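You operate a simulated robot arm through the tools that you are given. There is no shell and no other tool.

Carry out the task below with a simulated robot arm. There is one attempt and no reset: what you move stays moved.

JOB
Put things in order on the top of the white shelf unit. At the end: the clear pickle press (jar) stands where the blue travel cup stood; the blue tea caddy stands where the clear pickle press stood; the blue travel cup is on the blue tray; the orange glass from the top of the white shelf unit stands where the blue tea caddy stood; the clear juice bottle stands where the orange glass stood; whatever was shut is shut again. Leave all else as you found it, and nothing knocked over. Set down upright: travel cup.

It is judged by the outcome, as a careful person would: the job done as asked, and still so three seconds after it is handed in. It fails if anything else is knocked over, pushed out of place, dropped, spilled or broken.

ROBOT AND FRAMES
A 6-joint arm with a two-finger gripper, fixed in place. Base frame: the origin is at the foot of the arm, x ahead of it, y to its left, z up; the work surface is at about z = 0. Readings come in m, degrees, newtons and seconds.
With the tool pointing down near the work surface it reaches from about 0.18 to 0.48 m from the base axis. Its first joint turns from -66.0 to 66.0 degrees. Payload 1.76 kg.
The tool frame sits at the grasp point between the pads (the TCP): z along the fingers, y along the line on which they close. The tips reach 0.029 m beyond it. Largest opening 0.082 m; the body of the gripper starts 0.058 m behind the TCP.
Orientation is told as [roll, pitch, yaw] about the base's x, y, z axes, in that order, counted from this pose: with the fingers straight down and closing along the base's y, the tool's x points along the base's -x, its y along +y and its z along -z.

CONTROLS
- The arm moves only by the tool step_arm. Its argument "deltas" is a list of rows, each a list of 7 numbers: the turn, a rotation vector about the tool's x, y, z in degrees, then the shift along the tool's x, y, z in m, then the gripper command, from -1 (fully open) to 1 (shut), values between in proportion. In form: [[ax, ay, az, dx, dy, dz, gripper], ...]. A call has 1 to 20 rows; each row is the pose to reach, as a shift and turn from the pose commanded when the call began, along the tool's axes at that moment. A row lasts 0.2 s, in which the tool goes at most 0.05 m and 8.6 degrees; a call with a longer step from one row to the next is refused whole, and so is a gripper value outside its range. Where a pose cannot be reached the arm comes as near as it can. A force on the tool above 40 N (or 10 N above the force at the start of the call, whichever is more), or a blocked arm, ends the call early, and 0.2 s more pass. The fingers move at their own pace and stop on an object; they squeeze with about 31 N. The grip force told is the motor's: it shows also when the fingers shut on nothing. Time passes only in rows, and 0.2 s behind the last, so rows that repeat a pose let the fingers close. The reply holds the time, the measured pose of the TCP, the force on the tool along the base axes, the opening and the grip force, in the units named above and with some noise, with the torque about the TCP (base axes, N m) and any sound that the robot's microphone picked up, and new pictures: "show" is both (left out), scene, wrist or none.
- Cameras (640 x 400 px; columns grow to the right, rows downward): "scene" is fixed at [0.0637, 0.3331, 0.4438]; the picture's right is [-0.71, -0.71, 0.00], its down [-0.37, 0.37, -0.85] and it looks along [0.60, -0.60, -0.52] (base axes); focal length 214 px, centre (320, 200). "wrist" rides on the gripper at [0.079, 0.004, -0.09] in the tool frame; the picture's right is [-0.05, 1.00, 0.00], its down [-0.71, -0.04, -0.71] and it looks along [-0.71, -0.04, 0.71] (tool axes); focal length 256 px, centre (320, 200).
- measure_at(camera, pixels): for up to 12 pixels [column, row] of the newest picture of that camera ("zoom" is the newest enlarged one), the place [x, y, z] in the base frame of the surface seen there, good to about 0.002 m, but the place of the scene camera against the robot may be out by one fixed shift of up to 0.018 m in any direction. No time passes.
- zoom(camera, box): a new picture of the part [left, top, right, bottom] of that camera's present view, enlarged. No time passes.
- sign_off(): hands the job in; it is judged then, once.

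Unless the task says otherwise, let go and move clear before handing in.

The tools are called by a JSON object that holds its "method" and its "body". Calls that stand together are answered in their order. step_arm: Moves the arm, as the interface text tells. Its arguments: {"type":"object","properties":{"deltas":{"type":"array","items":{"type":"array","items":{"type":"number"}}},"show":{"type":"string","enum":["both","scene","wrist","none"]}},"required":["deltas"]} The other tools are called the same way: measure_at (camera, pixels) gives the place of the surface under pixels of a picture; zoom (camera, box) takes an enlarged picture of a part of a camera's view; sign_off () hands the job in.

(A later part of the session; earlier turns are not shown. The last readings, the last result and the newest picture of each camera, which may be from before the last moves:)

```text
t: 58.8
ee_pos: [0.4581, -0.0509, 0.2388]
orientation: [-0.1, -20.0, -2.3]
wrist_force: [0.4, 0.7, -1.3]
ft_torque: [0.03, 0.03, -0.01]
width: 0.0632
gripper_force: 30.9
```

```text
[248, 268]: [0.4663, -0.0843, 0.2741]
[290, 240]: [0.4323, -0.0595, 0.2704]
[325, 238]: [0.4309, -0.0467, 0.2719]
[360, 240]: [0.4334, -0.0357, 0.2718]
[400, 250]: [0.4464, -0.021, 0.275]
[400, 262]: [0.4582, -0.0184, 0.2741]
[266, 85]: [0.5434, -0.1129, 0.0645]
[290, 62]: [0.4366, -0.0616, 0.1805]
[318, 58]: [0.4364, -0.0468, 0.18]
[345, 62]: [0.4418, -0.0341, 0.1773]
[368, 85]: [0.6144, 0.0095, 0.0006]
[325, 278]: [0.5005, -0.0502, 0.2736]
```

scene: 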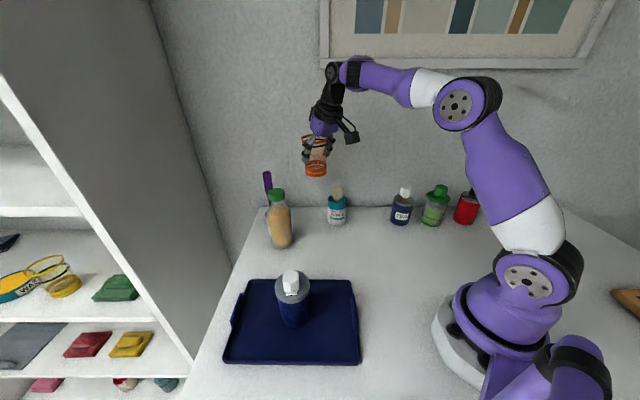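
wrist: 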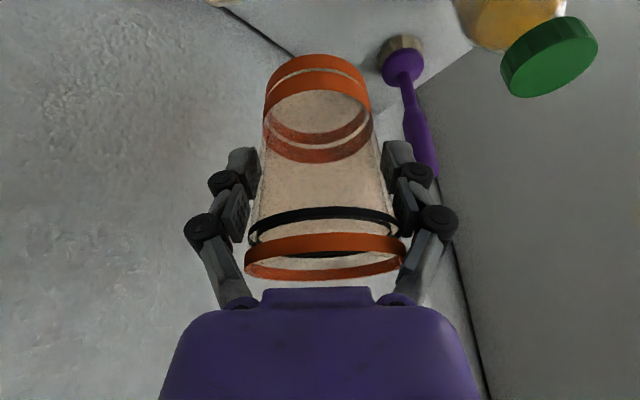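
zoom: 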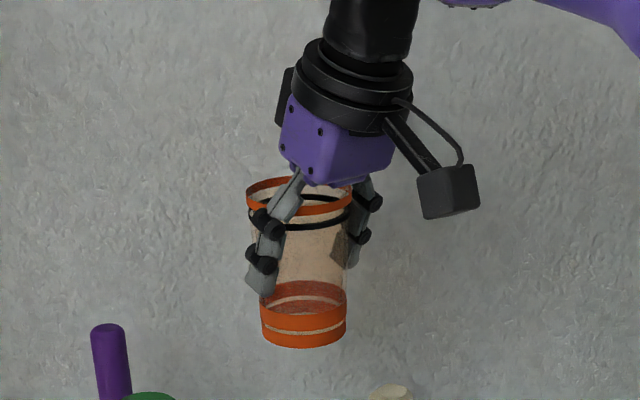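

Rim heights read 0.274 on the left, right and far sides, so the glass is level and only looks slanted from perspective. I'll move it over (0.498, −0.031) and lower to about 1 cm above the surface.

{"method": "step_arm", "body": {"deltas": [[-0.6, 0, -1.66, -0.0026, 0.006, 0.0222, 1], [-1.2, 0, -3.3, -0.0026, 0.013, 0.0542, 1], [-1.81, 0, -4.98, -0.0011, 0.0198, 0.0909, 1], [-1.81, 0, -4.98, 0.0108, 0.0198, 0.1238, 1], [-1.81, 0, -4.98, 0.0194, 0.0198, 0.1473, 1], [-1.81, 0, -4.98, 0.0245, 0.0198, 0.1614, 1], [-1.81, 0, -4.98, 0.0266, 0.0198, 0.167, 1], [-1.81, 0, -4.98, 0.0266, 0.0198, 0.167, 1]]}}

```text
t: 60.6
ee_pos: [0.4906, -0.032, 0.0716]
orientation: [-0.1, -20.1, 2.9]
wrist_force: [-0.3, -0.1, -1.4]
ft_torque: [-0.04, 0.01, 0.03]
width: 0.0622
gripper_force: 31.0
```

scene: 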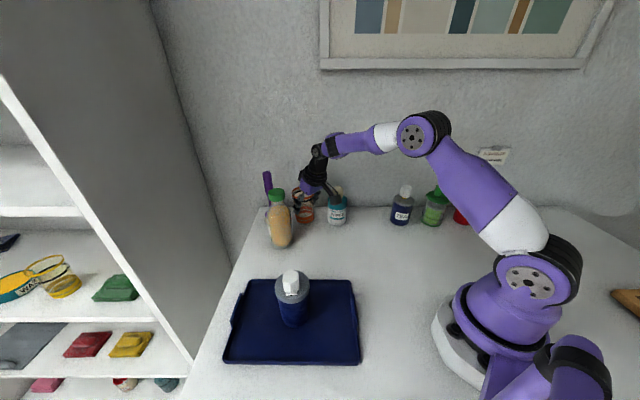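
wrist: 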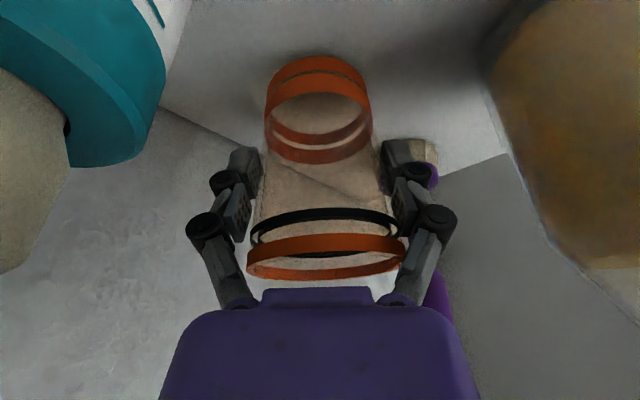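

Width has crept to 6.2 cm, so the glass is sliding slowly up in the grip. I'll check its rim level again and then set it down promptly.

{"method": "measure_at", "body": {"camera": "wrist", "pixels": [[249, 266], [401, 250], [400, 260], [325, 276], [300, 279], [360, 272], [325, 240], [290, 62], [318, 59], [345, 64], [266, 82], [369, 85]]}}

{"method": "zoom", "body": {"camera": "wrist", "box": [200, 40, 440, 300]}}

```text
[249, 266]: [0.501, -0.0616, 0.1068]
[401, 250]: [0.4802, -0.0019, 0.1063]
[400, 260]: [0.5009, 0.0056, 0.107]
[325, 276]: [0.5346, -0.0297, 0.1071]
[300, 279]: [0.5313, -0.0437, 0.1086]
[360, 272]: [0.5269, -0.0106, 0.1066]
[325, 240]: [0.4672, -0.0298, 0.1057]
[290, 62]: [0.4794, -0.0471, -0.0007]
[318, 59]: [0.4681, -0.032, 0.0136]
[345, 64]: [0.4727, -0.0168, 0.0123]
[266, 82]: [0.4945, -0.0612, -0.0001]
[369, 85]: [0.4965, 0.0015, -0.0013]
```

```text
1.54 times, centred on (320, 170) of wrist
```

zoom: 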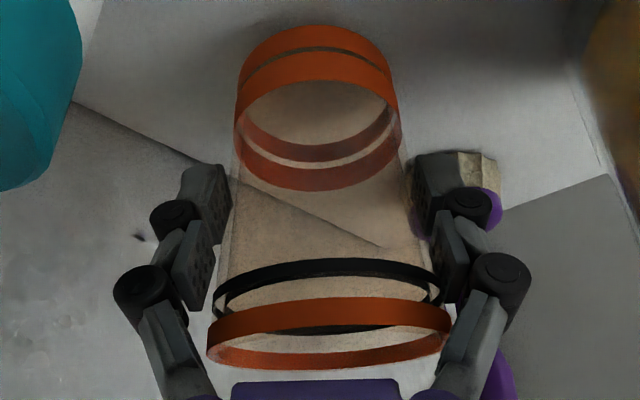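

The rim is level at 0.107 m, so the base is about 1 cm up, and the centre reads (0.501, −0.028). I'll nudge 2 mm back and lower it to contact.

{"method": "step_arm", "body": {"deltas": [[0, 0, 0, 0.0033, -0.002, 0.0031, 1], [0, 0, 0, 0.0043, -0.002, 0.0059, 1], [0, 0, 0, 0.005, -0.002, 0.0078, 1], [0, 0, 0, 0.0054, -0.002, 0.0087, 1], [0, 0, 0, 0.0054, -0.002, 0.0087, 1]], "show": "none"}}

```text
t: 61.8
ee_pos: [0.4887, -0.0336, 0.0632]
orientation: [-0.1, -20.3, 2.9]
wrist_force: [-4.7, -1.8, 14.0]
ft_torque: [0.28, 0.15, 0.11]
width: 0.062
gripper_force: 30.7
```

The glass touched down (14 N). I'll ease off 1 mm, open fully and withdraw along the finger axis.

{"method": "step_arm", "body": {"deltas": [[0, 0, 0, -0.0003, 0, -0.0009, 1], [0, 0, 0, -0.0003, 0, -0.0009, 0], [0, 0, 0, -0.0003, 0, -0.0009, -0.7], [0, 0, 0, -0.0003, 0, -0.0009, -1], [0, 0, 0, -0.0003, 0, -0.0009, -1]]}}

```text
t: 63.0
ee_pos: [0.4882, -0.0332, 0.0632]
orientation: [-0.1, -20.1, 2.9]
wrist_force: [0.1, 0.1, -0.4]
ft_torque: [-0.02, -0.03, 0.0]
width: 0.0819
gripper_force: 0.0
```

scene: 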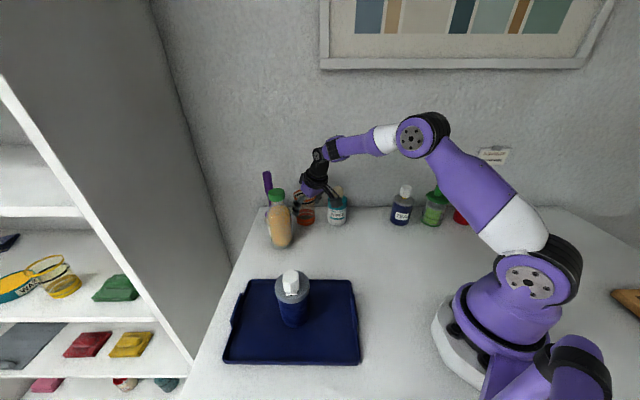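
wrist: 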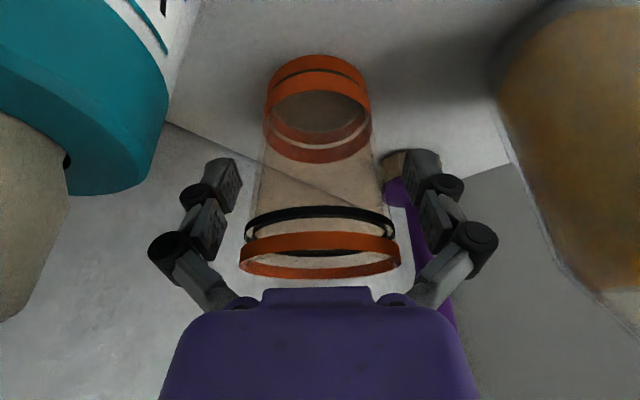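

The glass stands on its own, with the fingers clear on both sides. I'll rise straight up past the rim and then back away.

{"method": "step_arm", "body": {"deltas": [[0, 0, 0, -0.0069, 0, -0.0188, -1], [0, 0, 0, -0.0172, 0, -0.047, -1], [0, 0, 0, -0.0309, 0, -0.0845, -1], [0, 0, 0, -0.0259, 0, -0.129, -1], [0, 0, 0, -0.0144, 0, -0.1705, -1], [0, 0, 0, -0.0144, 0, -0.1705, -1]]}}

```text
t: 64.4
ee_pos: [0.4433, -0.0362, 0.2298]
orientation: [0.0, -20.1, 2.9]
wrist_force: [0.1, 0.9, 1.1]
ft_torque: [-0.03, 0.02, -0.02]
width: 0.082
gripper_force: 0.0
```

scene: 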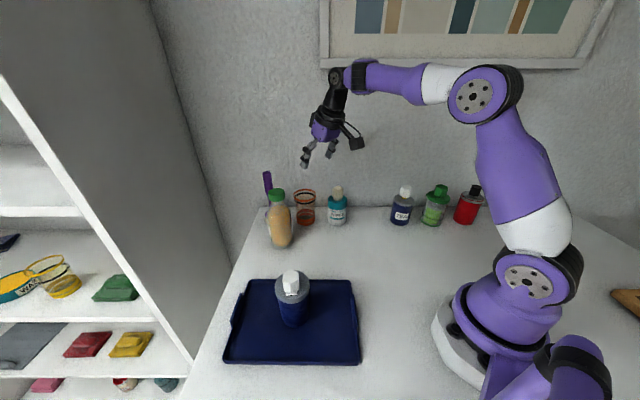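
wrist: 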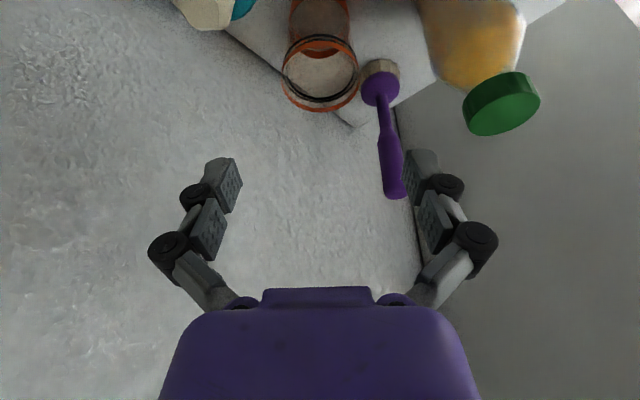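

The glass stands upright at the caddy's old spot. I'll measure its rim, and the bottle for the final move.

{"method": "measure_at", "body": {"camera": "wrist", "pixels": [[320, 37], [320, 109], [285, 78], [356, 75], [425, 20], [470, 50], [520, 30], [470, 85], [500, 100], [465, 110], [538, 95], [385, 100]]}}

{"method": "zoom", "body": {"camera": "scene", "box": [250, 160, 360, 260]}}

{"method": "measure_at", "body": {"camera": "scene", "pixels": [[277, 191], [277, 198], [277, 206], [268, 225], [280, 225], [291, 225], [281, 245], [269, 240], [292, 240], [280, 212], [296, 192], [314, 192]]}}

```text
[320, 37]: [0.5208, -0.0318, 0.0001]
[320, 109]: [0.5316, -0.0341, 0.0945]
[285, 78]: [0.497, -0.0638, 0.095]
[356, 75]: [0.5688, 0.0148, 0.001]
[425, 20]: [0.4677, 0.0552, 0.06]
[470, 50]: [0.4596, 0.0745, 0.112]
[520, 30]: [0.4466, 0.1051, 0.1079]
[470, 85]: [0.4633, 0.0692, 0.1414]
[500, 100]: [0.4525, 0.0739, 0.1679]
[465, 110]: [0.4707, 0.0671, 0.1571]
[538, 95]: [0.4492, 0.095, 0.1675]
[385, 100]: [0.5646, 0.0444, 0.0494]
```

```text
4.00 times, centred on (305, 210) of scene
```

zoom: 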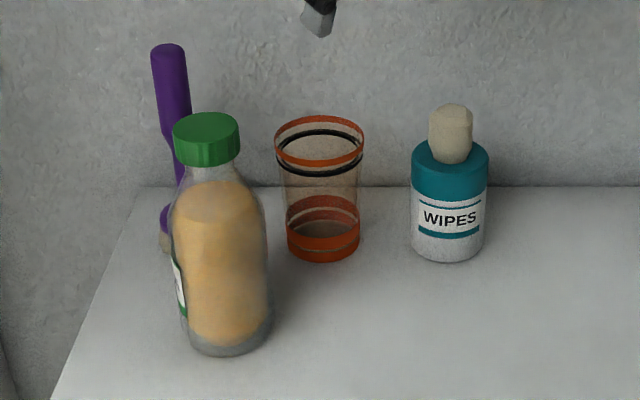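

```text
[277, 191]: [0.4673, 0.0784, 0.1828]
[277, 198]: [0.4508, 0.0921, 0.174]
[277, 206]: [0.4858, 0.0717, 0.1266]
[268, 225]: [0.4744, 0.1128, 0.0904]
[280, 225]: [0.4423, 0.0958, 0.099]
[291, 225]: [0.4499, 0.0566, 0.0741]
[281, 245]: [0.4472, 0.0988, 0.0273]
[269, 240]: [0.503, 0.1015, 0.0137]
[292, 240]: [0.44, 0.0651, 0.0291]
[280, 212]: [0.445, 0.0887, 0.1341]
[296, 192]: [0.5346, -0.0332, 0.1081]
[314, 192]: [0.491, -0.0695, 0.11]
```

The glass's rim now spans (0.497, −0.064) to (0.532, −0.034), so its centre is about (0.497, −0.031), as wanted. The bottle's axis is about (0.469, 0.083) with its cap top at 0.168; I'll move to a 25° pre-grasp pose behind it, fully open.

{"method": "step_arm", "body": {"deltas": [[-0.8, -1.7, -2.2, 0.0129, 0.035, -0.0047, -1], [-1.6, -3.4, -4.4, 0.0257, 0.075, -0.0094, -1], [-2.44, -5, -6.67, 0.0257, 0.1103, -0.0094, -1], [-2.44, -5, -6.67, 0.036, 0.1103, 0.0188, -1], [-2.44, -5, -6.67, 0.0446, 0.1103, 0.0423, -1], [-2.44, -5, -6.67, 0.0446, 0.1103, 0.0423, -1]]}}

```text
t: 65.8
ee_pos: [0.4105, 0.0724, 0.1739]
orientation: [-0.4, -25.2, 10.2]
wrist_force: [-0.4, -0.3, 0.1]
ft_torque: [0.0, 0.02, -0.02]
width: 0.0822
gripper_force: 0.0
```

scene: 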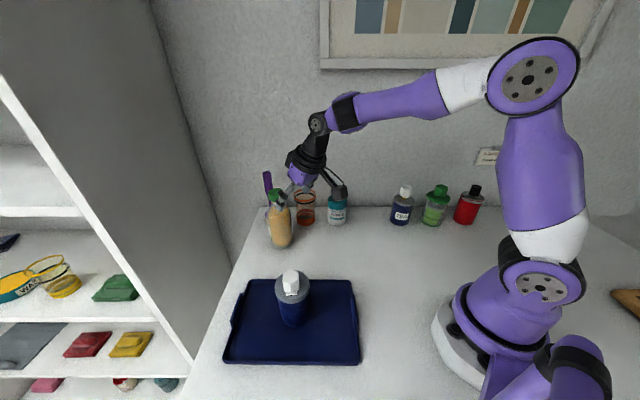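
wrist: 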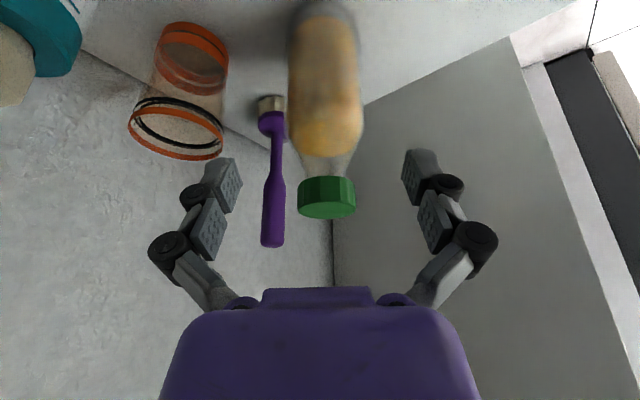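

The bottle (326, 100) is nearly centred between the fingers. I'll measure its body, shoulder and cap.

{"method": "measure_at", "body": {"camera": "wrist", "pixels": [[326, 50], [293, 50], [358, 50], [326, 100], [292, 110], [361, 110], [326, 150], [326, 185], [326, 210], [302, 195], [352, 195], [326, 15]]}}

{"method": "zoom", "body": {"camera": "wrist", "box": [250, 0, 410, 230]}}

```text
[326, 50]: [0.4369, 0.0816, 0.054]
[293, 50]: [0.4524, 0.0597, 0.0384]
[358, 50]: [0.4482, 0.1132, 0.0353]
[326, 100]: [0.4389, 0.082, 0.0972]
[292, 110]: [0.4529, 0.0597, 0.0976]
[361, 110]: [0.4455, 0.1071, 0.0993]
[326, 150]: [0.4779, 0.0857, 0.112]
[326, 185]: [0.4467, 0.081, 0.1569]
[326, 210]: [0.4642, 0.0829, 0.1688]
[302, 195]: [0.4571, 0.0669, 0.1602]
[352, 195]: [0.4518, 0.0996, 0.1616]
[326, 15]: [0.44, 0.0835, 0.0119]
```

```text
1.74 times, centred on (330, 115) of wrist
```

zoom: 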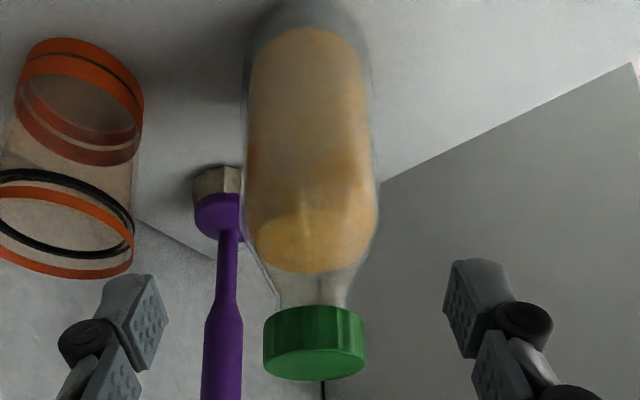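

The bottle's axis is about (0.470, 0.086), body radius about 0.034, cap radius 0.02. I'll advance along the finger axis, shifting 3 mm left, to straddle the body.

{"method": "step_arm", "body": {"deltas": [[0, 0, 0, 0, 0.0033, 0.015, -1], [0, 0, 0, 0, 0.0033, 0.033, -1], [0, 0, 0, 0, 0.0033, 0.051, -1], [0, 0, 0, 0, 0.0033, 0.07, -1], [0, 0, 0, 0, 0.0033, 0.07, -1]]}}

```text
t: 67.0
ee_pos: [0.4394, 0.0805, 0.1102]
orientation: [-0.4, -25.1, 10.2]
wrist_force: [0.8, -0.2, 0.2]
ft_torque: [-0.02, 0.0, -0.04]
width: 0.0821
gripper_force: 0.0
```

scene: 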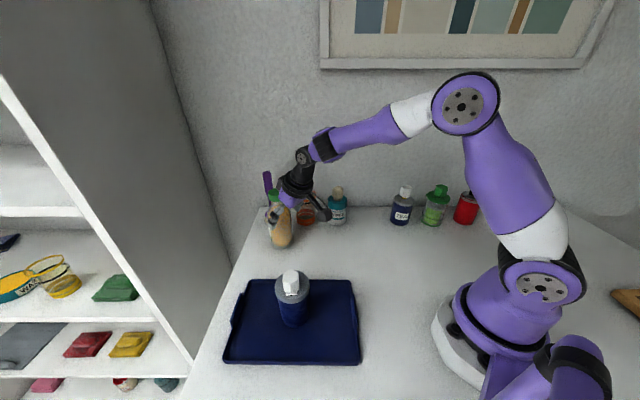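
wrist: 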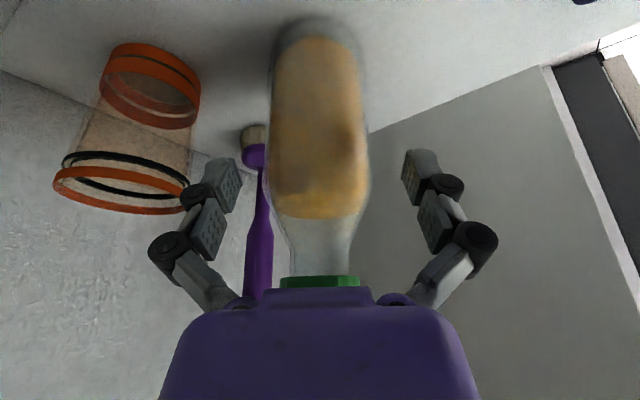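

Everything is centred and there's no contact. I'll advance the remaining 4 cm.

{"method": "step_arm", "body": {"deltas": [[0, 0, 0, 0, 0, 0.012, -1], [0, 0, 0, 0, 0, 0.024, -1], [0, 0, 0, 0, 0, 0.034, -1], [0, 0, 0, 0, 0, 0.0395, -1], [0, 0, 0, 0, 0, 0.0395, -1]]}}

```text
t: 67.8
ee_pos: [0.4573, 0.084, 0.0903]
orientation: [-0.3, -26.6, 10.1]
wrist_force: [-5.6, -1.3, 16.4]
ft_torque: [0.01, -0.37, 0.03]
width: 0.0819
gripper_force: 0.2
stopped in row 3: the force on the tool passed its limit at 52 N (the readings are from after the stop); the commanded pose is now the measured one
```

scene: 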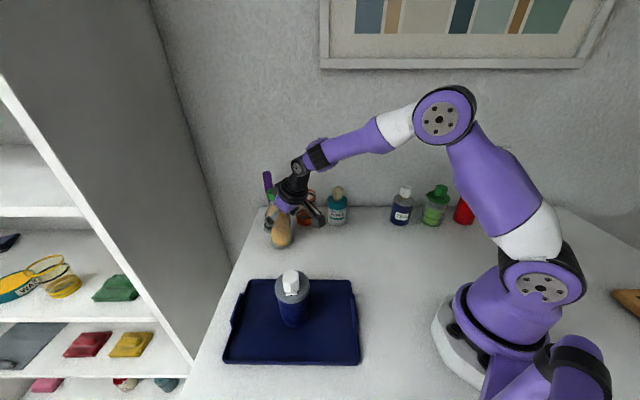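
wrist: 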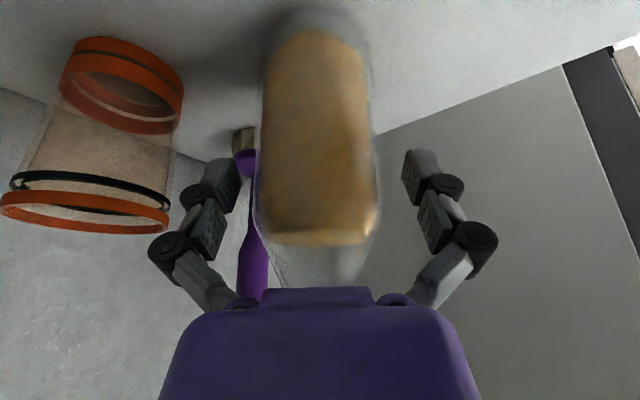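

The gripper body touched the cap (52 N) and the arm stopped; the bottle is still standing. I'll back off 15 mm along the axis and check the bottle.

{"method": "step_arm", "body": {"deltas": [[0, 0, 0, 0, 0, -0.005, -1], [0, 0, 0, 0, 0, -0.01, -1], [0, 0, 0, 0, 0, -0.015, -1], [0, 0, 0, 0, 0, -0.015, -1]]}}

```text
t: 68.8
ee_pos: [0.4493, 0.0829, 0.1025]
orientation: [-0.4, -26.3, 10.2]
wrist_force: [-0.8, 0.4, 0.4]
ft_torque: [0.02, -0.01, 0.04]
width: 0.0817
gripper_force: 0.1
```

scene: 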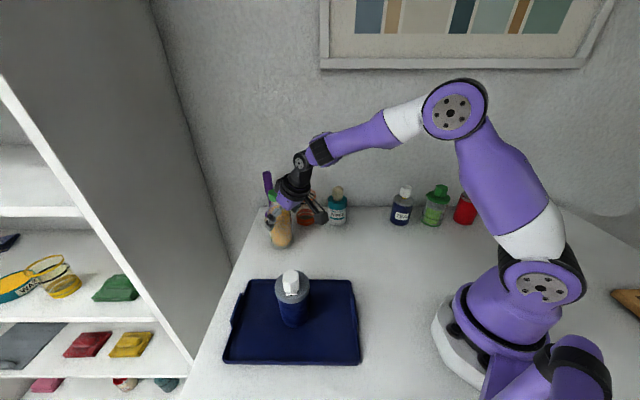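
wrist: 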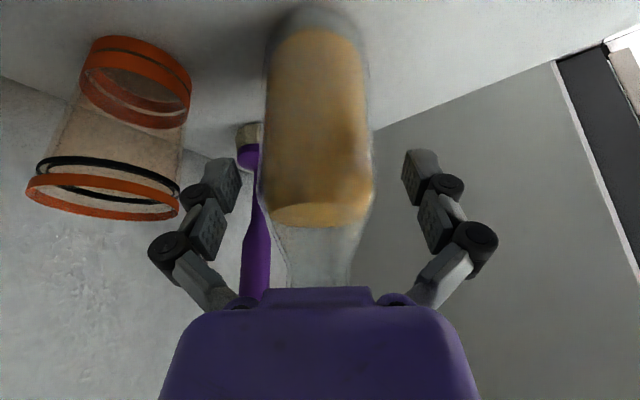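

The force is gone and the bottle stands upright. I'll measure it to see whether it shifted.

{"method": "measure_at", "body": {"camera": "wrist", "pixels": [[317, 60], [317, 120], [317, 170], [272, 120], [364, 120], [268, 170], [370, 170], [317, 25], [316, 210], [110, 190], [245, 160]]}}

{"method": "zoom", "body": {"camera": "wrist", "box": [200, 0, 440, 310]}}

{"method": "zoom", "body": {"camera": "scene", "box": [240, 150, 360, 260]}}

```text
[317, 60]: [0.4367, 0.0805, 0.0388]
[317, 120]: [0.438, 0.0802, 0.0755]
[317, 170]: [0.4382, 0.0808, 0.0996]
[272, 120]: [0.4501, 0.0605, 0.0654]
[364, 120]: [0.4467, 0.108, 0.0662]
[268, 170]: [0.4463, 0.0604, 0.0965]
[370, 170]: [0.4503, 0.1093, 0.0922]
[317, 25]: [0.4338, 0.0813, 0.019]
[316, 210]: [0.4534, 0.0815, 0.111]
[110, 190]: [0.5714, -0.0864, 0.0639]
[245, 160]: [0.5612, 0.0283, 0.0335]
```

```text
1.29 times, centred on (320, 155) of wrist
```

zoom: 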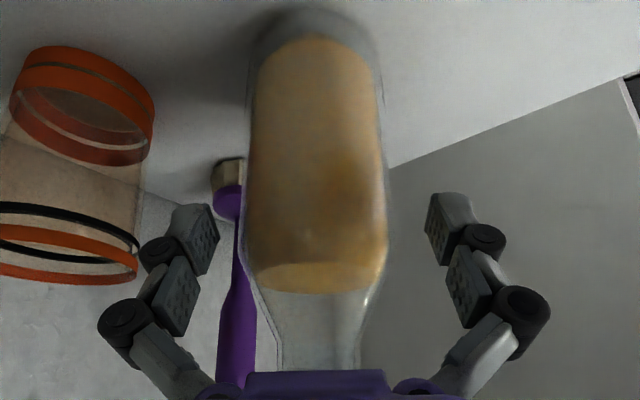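

```text
3.64 times, centred on (300, 205) of scene
```

zoom: 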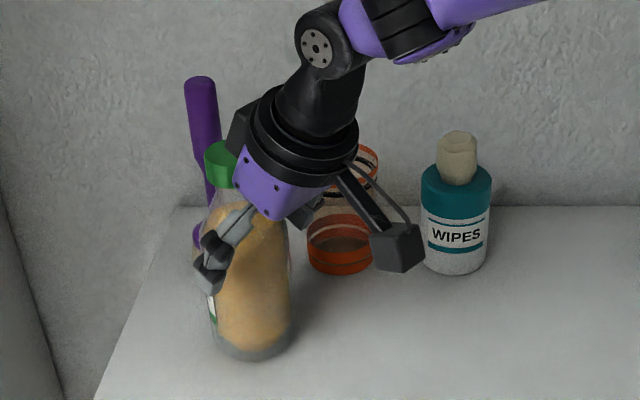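

The bottle hasn't moved: its front is still at (0.438, 0.081). I'll grip it higher, on the upper straight body, moving 7 mm forward at this height (TCP 0.102 m) so the cap stays clear of the gripper body.

{"method": "step_arm", "body": {"deltas": [[0, 0.6, 0, -0.003, -0.0009, 0.0015, -1], [0, 1.3, 0, -0.006, -0.0018, 0.003, -1], [0, 1.3, 0, -0.006, -0.0018, 0.003, -1]]}}

```text
t: 69.6
ee_pos: [0.4576, 0.0829, 0.1024]
orientation: [-0.3, -24.9, 10.2]
wrist_force: [-0.2, -0.6, 0.7]
ft_torque: [-0.01, -0.06, -0.01]
width: 0.0819
gripper_force: 0.0
```

scene: 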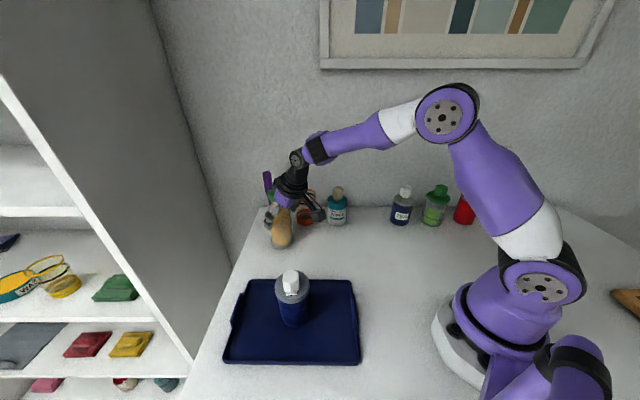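
wrist: 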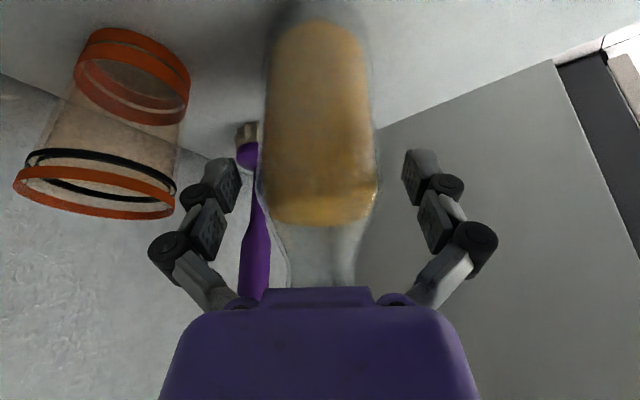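

No contact, and the bottle is centred. I'll close the fingers.

{"method": "step_arm", "body": {"deltas": [[0, 0, 0, 0, 0, 0, -0.85], [0, 0, 0, 0, 0, 0, -0.6], [0, 0, 0, 0, 0, 0, 1], [0, 0, 0, 0, 0, 0, 1], [0, 0, 0, 0, 0, 0, 1]]}}

```text
t: 70.8
ee_pos: [0.4554, 0.0823, 0.1018]
orientation: [-0.5, -25.1, 10.2]
wrist_force: [-3.1, -1.5, 6.4]
ft_torque: [-0.1, -0.02, -0.01]
width: 0.062
gripper_force: 30.9
```

scene: 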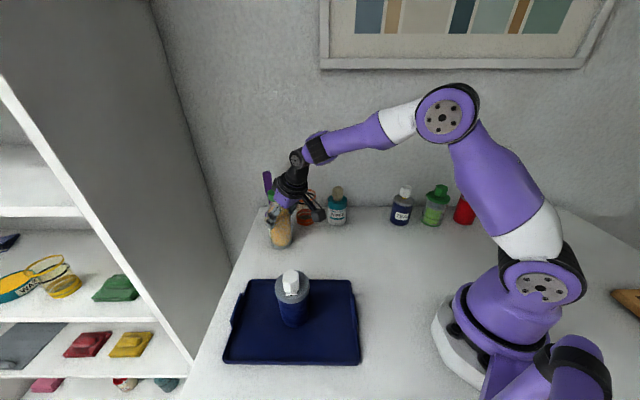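
wrist: 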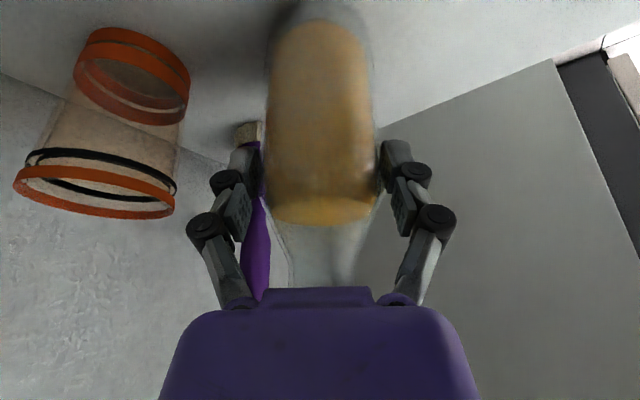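

The width of 6.2 cm is narrower than the body, and the tool is pushed back slightly, so the pads are gripping behind the bottle's axis. I'll open, move 6 mm forward and 3 mm up, and grip again nearer the centre.

{"method": "step_arm", "body": {"deltas": [[0, 0, 0, 0, 0, 0, -0.5], [0, 0, 0, 0, 0, 0, -1], [0, 0, 0, 0, 0, 0, -1], [0, 0, 0, -0.0034, 0, -0.0012, -1], [0, 0, 0, -0.0067, 0, -0.0002, -1], [0, 0, 0, -0.0067, 0, -0.0002, -1]], "show": "wrist"}}

```text
t: 72.2
ee_pos: [0.4627, 0.0835, 0.1036]
orientation: [-0.4, -24.9, 10.2]
wrist_force: [-0.3, 0.4, 0.9]
ft_torque: [-0.02, -0.04, -0.01]
width: 0.0819
gripper_force: 0.1
```

wrist: 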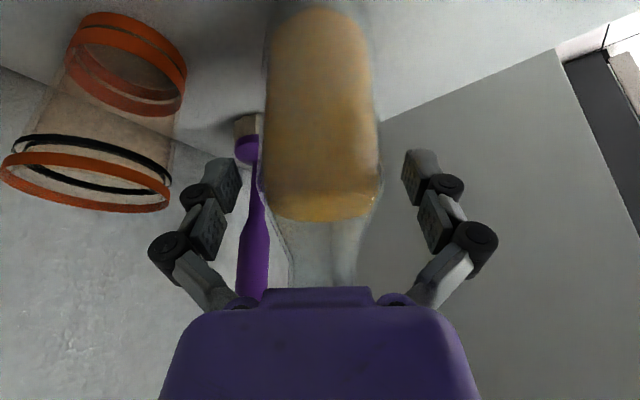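

No contact at the new position. I'll measure the bottle's front once more and close.

{"method": "measure_at", "body": {"camera": "wrist", "pixels": [[320, 60], [320, 120], [320, 170], [320, 215], [320, 270], [270, 120], [370, 120]]}}

{"method": "step_arm", "body": {"deltas": [[0, 0, 0, 0, 0, 0, -0.85], [0, 0, 0, 0, 0, 0, -0.6], [0, 0, 0, 0, 0, 0, 1], [0, 0, 0, 0, 0, 0, 1], [0, 0, 0, 0, 0, 0, 1]], "show": "wrist"}}

```text
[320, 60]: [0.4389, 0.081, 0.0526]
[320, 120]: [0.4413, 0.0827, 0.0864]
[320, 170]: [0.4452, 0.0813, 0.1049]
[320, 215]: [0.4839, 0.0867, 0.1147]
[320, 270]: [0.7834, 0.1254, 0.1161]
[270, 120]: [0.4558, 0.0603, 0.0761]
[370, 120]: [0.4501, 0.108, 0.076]
```

```text
t: 73.4
ee_pos: [0.4634, 0.0839, 0.1057]
orientation: [-0.3, -25.0, 10.2]
wrist_force: [-2.4, -0.1, 7.6]
ft_torque: [0.1, -0.17, 0.01]
width: 0.0622
gripper_force: 30.9
```

wrist: 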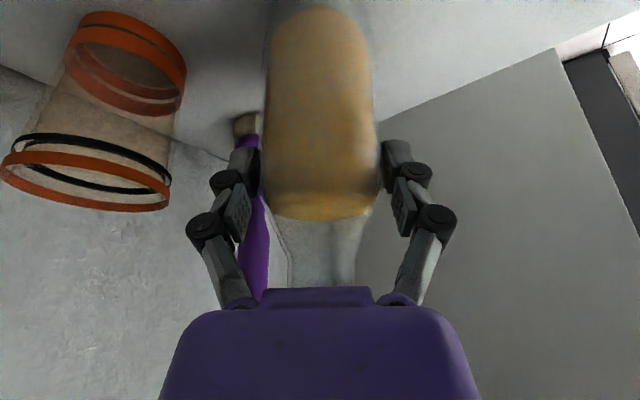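

The width is again 6.2 cm, so that's the true diameter and the grip is now near the axis. I'll lift 2 cm and check for weight and slip.

{"method": "step_arm", "body": {"deltas": [[0, 0, 0, -0.0017, 0, -0.0036, 1], [0, 0, 0, -0.0042, 0, -0.0091, 1], [0, 0, 0, -0.0085, 0, -0.0181, 1], [0, 0, 0, -0.0085, 0, -0.0181, 1]]}}

```text
t: 74.4
ee_pos: [0.4635, 0.0842, 0.1244]
orientation: [-0.3, -24.9, 10.2]
wrist_force: [-0.7, 0.7, -3.2]
ft_torque: [-0.04, -0.02, 0.01]
width: 0.0623
gripper_force: 31.1
```

scene: 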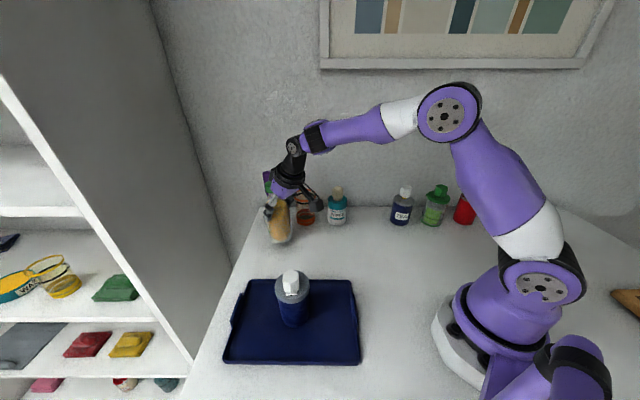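
wrist: 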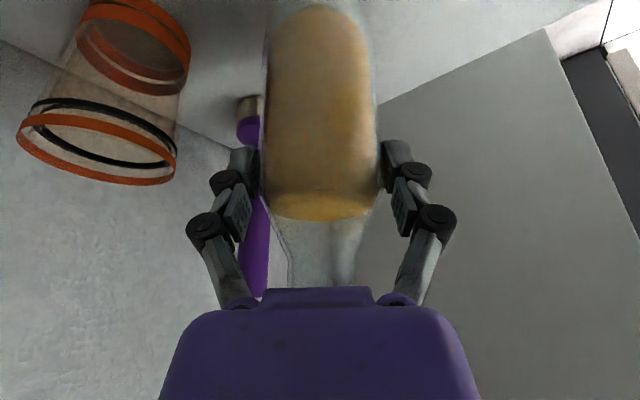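

The bottle is off the surface with about 3 N weight and a steady grip width. I'll check in the scene view that it hangs upright.

{"method": "zoom", "body": {"camera": "scene", "box": [240, 150, 360, 260]}}

{"method": "measure_at", "body": {"camera": "wrist", "pixels": [[320, 30], [320, 60], [320, 120], [320, 160]]}}

```text
3.64 times, centred on (300, 205) of scene
```

zoom: 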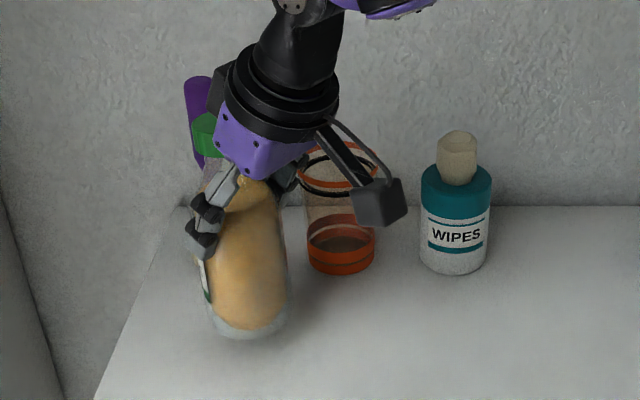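

```text
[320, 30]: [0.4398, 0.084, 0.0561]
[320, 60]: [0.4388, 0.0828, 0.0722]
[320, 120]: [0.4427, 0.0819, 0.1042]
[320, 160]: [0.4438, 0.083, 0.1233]
```

The bottle hangs upright at rest in the grip. I'll raise it further and carry it slowly in a straight, clear line to above the glass's former place, turning the tool to −5° yaw.

{"method": "step_arm", "body": {"deltas": [[0, 0, 0, -0.0084, 0, -0.0181, 1], [0, 0, 0, -0.0168, 0, -0.0363, 1], [0, 0, 0, -0.0253, 0, -0.0544, 1], [0, 0, 0, -0.0379, 0, -0.0816, 1], [0.53, 0, 1.15, -0.0154, -0.0169, -0.0921, 1], [1.07, 0, 2.3, 0.0072, -0.0339, -0.1025, 1], [1.6, 0, 3.45, 0.0297, -0.0508, -0.113, 1], [2.13, 0, 4.6, 0.0523, -0.0677, -0.1234, 1], [2.67, 0, 5.75, 0.0748, -0.0847, -0.1339, 1], [3.2, 0, 6.89, 0.0973, -0.1016, -0.1444, 1], [3.73, 0, 8.04, 0.1199, -0.1185, -0.1548, 1], [4.26, 0, 9.19, 0.1424, -0.1354, -0.1653, 1], [4.8, 0, 10.34, 0.165, -0.1523, -0.1757, 1], [5.33, 0, 11.49, 0.1875, -0.1693, -0.1862, 1], [5.86, 0, 12.64, 0.21, -0.1862, -0.1967, 1], [6.4, 0, 13.78, 0.2326, -0.2031, -0.2071, 1], [6.4, 0, 13.78, 0.2326, -0.2031, -0.2071, 1]]}}

```text
t: 78.0
ee_pos: [0.2043, -0.1649, 0.2154]
orientation: [-0.4, -25.0, -5.0]
wrist_force: [-0.5, 0.4, -3.6]
ft_torque: [0.01, 0.03, 0.01]
width: 0.0621
gripper_force: 31.1
```

scene: 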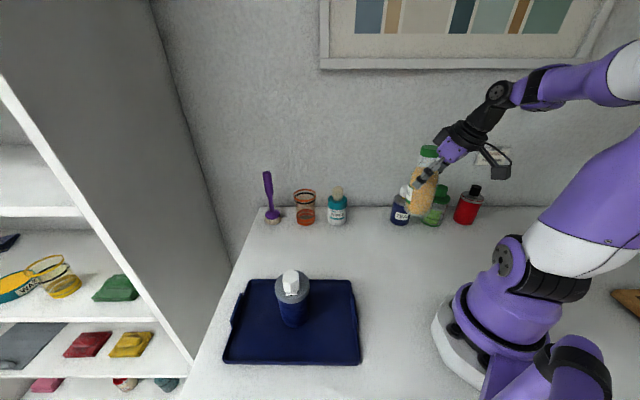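
wrist: 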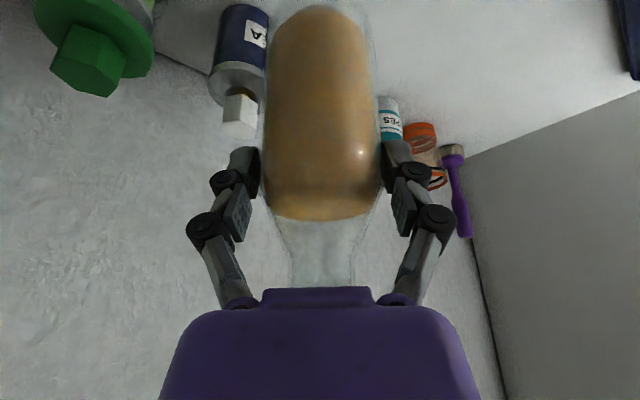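

The bottle is above the target area and everything else stands. I'll measure the bottle's front to fix its centre before lowering.

{"method": "measure_at", "body": {"camera": "wrist", "pixels": [[320, 40], [320, 80], [320, 120], [275, 120], [370, 120], [272, 80], [368, 80], [320, 160], [225, 90], [240, 125]]}}

{"method": "zoom", "body": {"camera": "scene", "box": [370, 120, 510, 240]}}

```text
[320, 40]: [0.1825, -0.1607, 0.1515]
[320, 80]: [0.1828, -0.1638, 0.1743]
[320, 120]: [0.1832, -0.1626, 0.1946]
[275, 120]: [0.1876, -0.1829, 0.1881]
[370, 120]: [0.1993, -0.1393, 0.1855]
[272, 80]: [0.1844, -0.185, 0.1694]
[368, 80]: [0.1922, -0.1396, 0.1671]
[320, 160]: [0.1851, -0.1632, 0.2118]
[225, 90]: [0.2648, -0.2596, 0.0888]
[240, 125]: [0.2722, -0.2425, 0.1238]
```

```text
3.33 times, centred on (440, 180) of scene
```

zoom: 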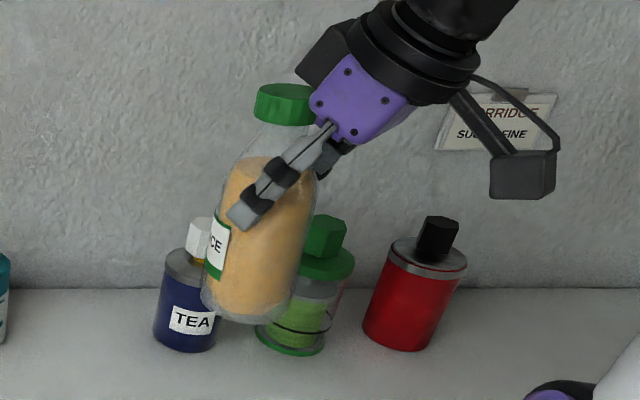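

The bottle's centre is about (0.212, −0.1665), target (0.212, −0.169), and its front is vertical. I'll shift 2.5 mm and lower to just above the surface.

{"method": "step_arm", "body": {"deltas": [[0, 0, 0, 0.0127, -0.0025, 0.0272, 1], [0, 0, 0, 0.0254, -0.0025, 0.0544, 1], [0, 0, 0, 0.0359, -0.0025, 0.077, 1], [0, 0, 0, 0.0423, -0.0025, 0.0906, 1], [0, 0, 0, 0.0435, -0.0025, 0.0933, 1], [0, 0, 0, 0.0435, -0.0025, 0.0933, 1]]}}

```text
t: 79.4
ee_pos: [0.205, -0.169, 0.1131]
orientation: [-0.5, -25.0, -5.0]
wrist_force: [-0.3, -0.1, -4.2]
ft_torque: [0.02, -0.02, 0.05]
width: 0.0621
gripper_force: 30.8
```

scene: 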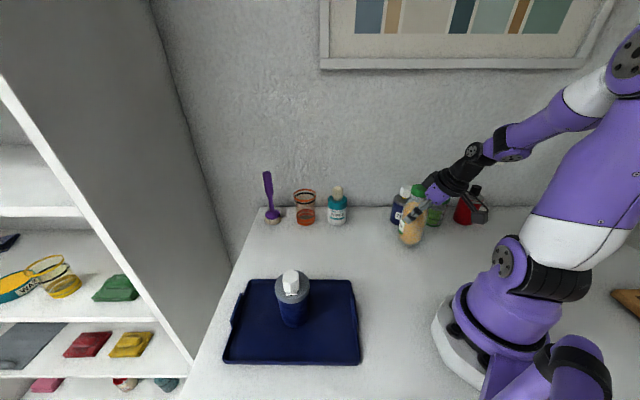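
wrist: 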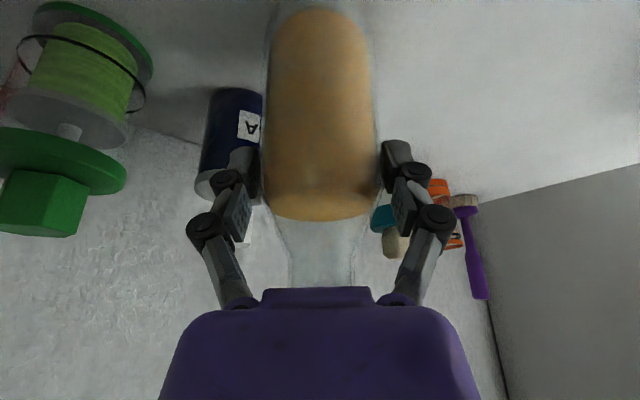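

About 7 mm remain to the surface. I'll lower in small steps to contact.

{"method": "step_arm", "body": {"deltas": [[0, 0, 0, 0.0017, 0.0005, 0.0036, 1], [0, 0, 0, 0.0027, 0.0005, 0.0059, 1], [0, 0, 0, 0.0033, 0.0005, 0.0071, 1], [0, 0, 0, 0.0038, 0.0005, 0.0082, 1], [0, 0, 0, 0.0038, 0.0005, 0.0082, 1]], "show": "wrist"}}

```text
t: 80.6
ee_pos: [0.2048, -0.1709, 0.1045]
orientation: [-0.5, -25.2, -4.8]
wrist_force: [-2.8, 3.6, 21.7]
ft_torque: [0.05, -0.56, 0.16]
width: 0.0623
gripper_force: 30.8
```

wrist: 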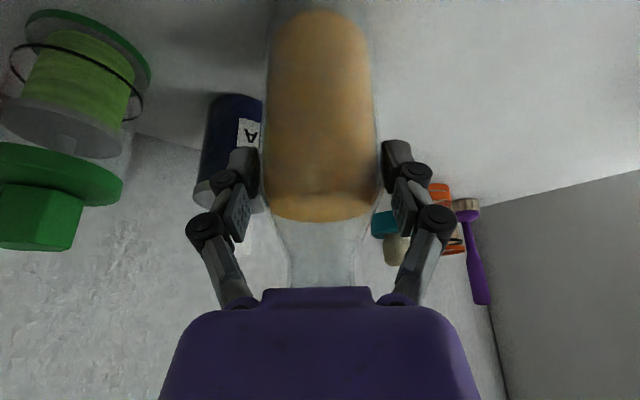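

The bottle touched down (22 N). I'll ease up 1.5 mm and open the fingers in place.

{"method": "step_arm", "body": {"deltas": [[0, 0, 0, -0.0006, 0, -0.0014, 1], [0, 0, 0, -0.0006, 0, -0.0014, -0.3], [0, 0, 0, -0.0006, 0, -0.0014, -0.7], [0, 0, 0, -0.0006, 0, -0.0014, -1], [0, 0, 0, -0.0006, 0, -0.0014, -1]]}}

```text
t: 81.8
ee_pos: [0.2037, -0.1693, 0.1051]
orientation: [-0.4, -25.0, -5.0]
wrist_force: [-0.1, -0.5, 0.1]
ft_torque: [0.03, -0.04, 0.02]
width: 0.0819
gripper_force: 0.1
```

scene: 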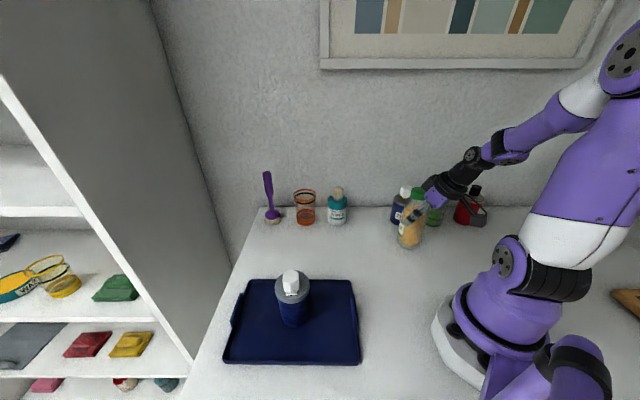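
wrist: 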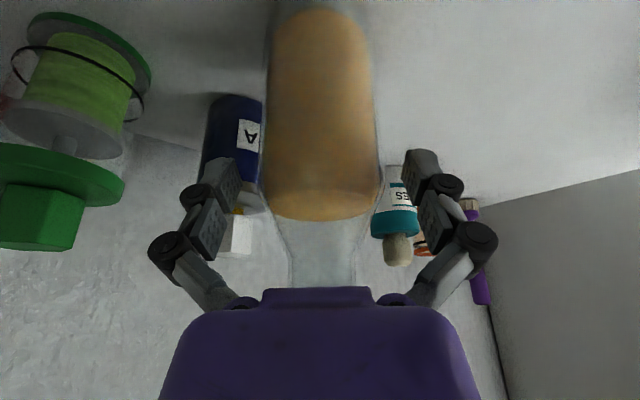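

The bottle stands by itself, fingers open on both sides. I'll rise straight up clear of it.

{"method": "step_arm", "body": {"deltas": [[0, 0, 0, -0.0042, 0, -0.0091, -1], [0, 0, 0, -0.0085, 0, -0.0181, -1], [0, 0, 0, -0.0211, 0, -0.0453, -1], [0, 0, 0, -0.038, 0, -0.0816, -1], [0, 0, 0, -0.0549, 0, -0.1178, -1], [0, 0, 0, -0.0549, 0, -0.1178, -1]]}}

```text
t: 83.2
ee_pos: [0.2055, -0.1692, 0.2364]
orientation: [-0.3, -25.0, -5.0]
wrist_force: [-0.1, -1.7, 0.6]
ft_torque: [0.01, 0.01, -0.03]
width: 0.0821
gripper_force: 0.0
```

scene: 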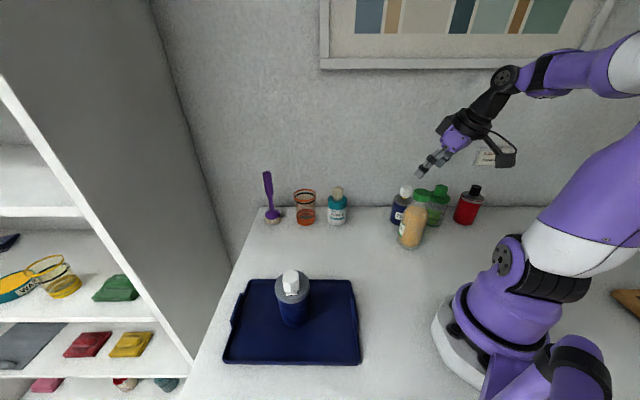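
wrist: 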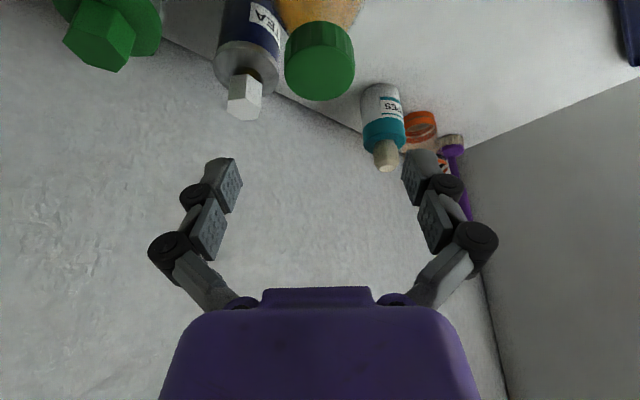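

All items stand. I'll move the arm up and back toward its starting pose for a final survey.

{"method": "step_arm", "body": {"deltas": [[0, 0, 0, -0.0127, 0, -0.0272, -1], [0, 6.25, 0, -0.035, 0.0276, -0.0272, -1], [0, 12.5, 0, -0.055, 0.0552, -0.025, -1], [0, 18.75, 0, -0.073, 0.0827, -0.022, -1], [0, 25, 0, -0.0908, 0.1103, -0.0194, -1], [0, 25, 0, -0.0908, 0.1103, -0.0194, -1]]}}

{"method": "zoom", "body": {"camera": "scene", "box": [370, 160, 510, 260]}}

{"method": "zoom", "body": {"camera": "scene", "box": [210, 160, 380, 380]}}

{"method": "measure_at", "body": {"camera": "scene", "pixels": [[338, 190], [337, 216], [472, 190], [466, 215], [418, 195], [412, 225], [411, 243], [401, 222], [423, 222], [403, 187], [437, 187], [267, 180]]}}

```text
t: 84.6
ee_pos: [0.287, -0.0656, 0.2897]
orientation: [-0.4, 0.0, -5.2]
wrist_force: [0.3, 0.9, -0.1]
ft_torque: [-0.01, 0.01, 0.01]
width: 0.082
gripper_force: 0.0
```

scene: 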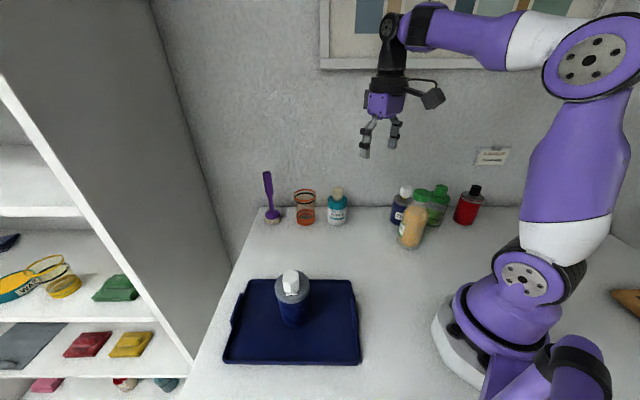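
wrist: 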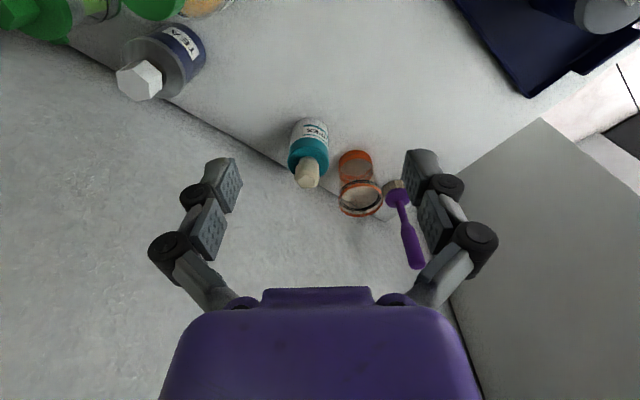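

```text
4.00 times, centred on (440, 210) of scene
```

zoom: 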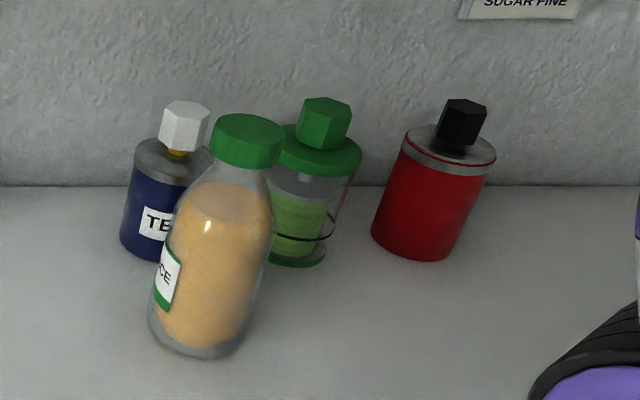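

```text
1.82 times, centred on (295, 270) of scene
```

zoom: 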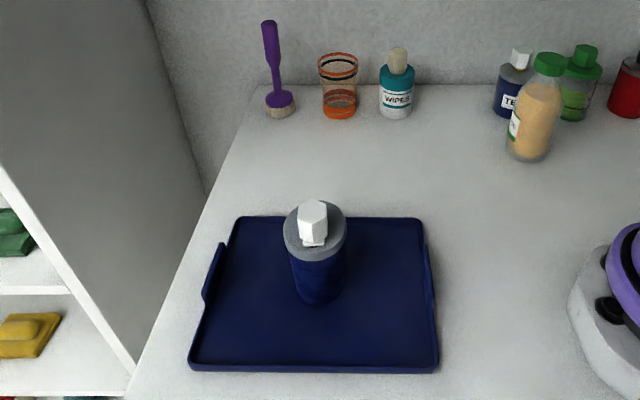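

```text
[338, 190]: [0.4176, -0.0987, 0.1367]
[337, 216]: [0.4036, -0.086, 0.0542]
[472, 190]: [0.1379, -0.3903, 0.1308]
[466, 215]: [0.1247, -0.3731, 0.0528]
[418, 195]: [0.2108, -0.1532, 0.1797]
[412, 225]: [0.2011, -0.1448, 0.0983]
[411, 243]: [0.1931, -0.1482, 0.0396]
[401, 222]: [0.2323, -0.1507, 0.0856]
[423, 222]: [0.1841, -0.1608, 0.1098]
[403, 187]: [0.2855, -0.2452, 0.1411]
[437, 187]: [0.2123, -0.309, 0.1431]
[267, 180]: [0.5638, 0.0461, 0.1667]
```

WIPES and the red canister read exactly as at the start, and each moved item stands in its new place. I'll take a last close look at the cup on the tray and the other lids.

{"method": "zoom", "body": {"camera": "scene", "box": [260, 255, 325, 340]}}

{"method": "zoom", "body": {"camera": "wrist", "box": [0, 0, 220, 120]}}

{"method": "zoom", "body": {"camera": "scene", "box": [250, 160, 360, 240]}}

{"method": "measure_at", "body": {"camera": "wrist", "pixels": [[340, 198], [380, 198], [360, 183], [360, 213], [345, 165], [355, 153], [395, 186], [412, 262], [298, 150], [140, 80], [155, 85]]}}

```text
4.71 times, centred on (292, 298) of scene
```

zoom: 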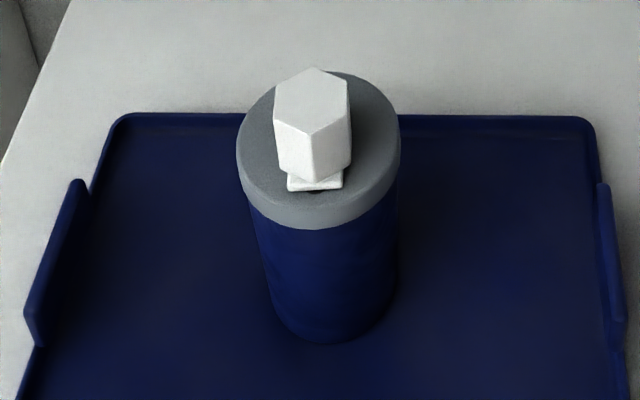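

```text
2.91 times, centred on (110, 60) of wrist
```

zoom: 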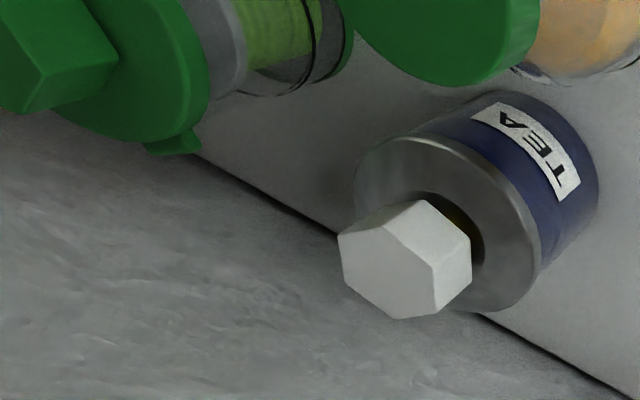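

```text
5.00 times, centred on (305, 200) of scene
```

zoom: 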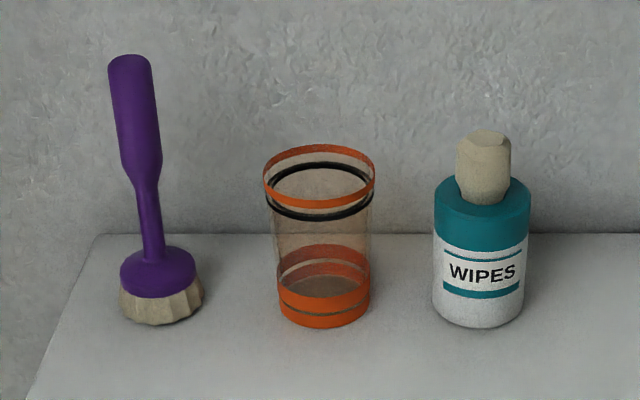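

```text
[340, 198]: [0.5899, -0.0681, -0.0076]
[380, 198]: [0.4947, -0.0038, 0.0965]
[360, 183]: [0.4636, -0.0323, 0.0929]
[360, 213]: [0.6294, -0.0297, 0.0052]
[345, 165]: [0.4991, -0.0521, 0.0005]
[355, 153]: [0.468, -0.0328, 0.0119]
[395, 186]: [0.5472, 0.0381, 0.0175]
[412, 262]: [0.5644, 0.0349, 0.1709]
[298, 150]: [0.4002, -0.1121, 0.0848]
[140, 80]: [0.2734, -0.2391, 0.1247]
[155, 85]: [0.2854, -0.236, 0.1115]
```

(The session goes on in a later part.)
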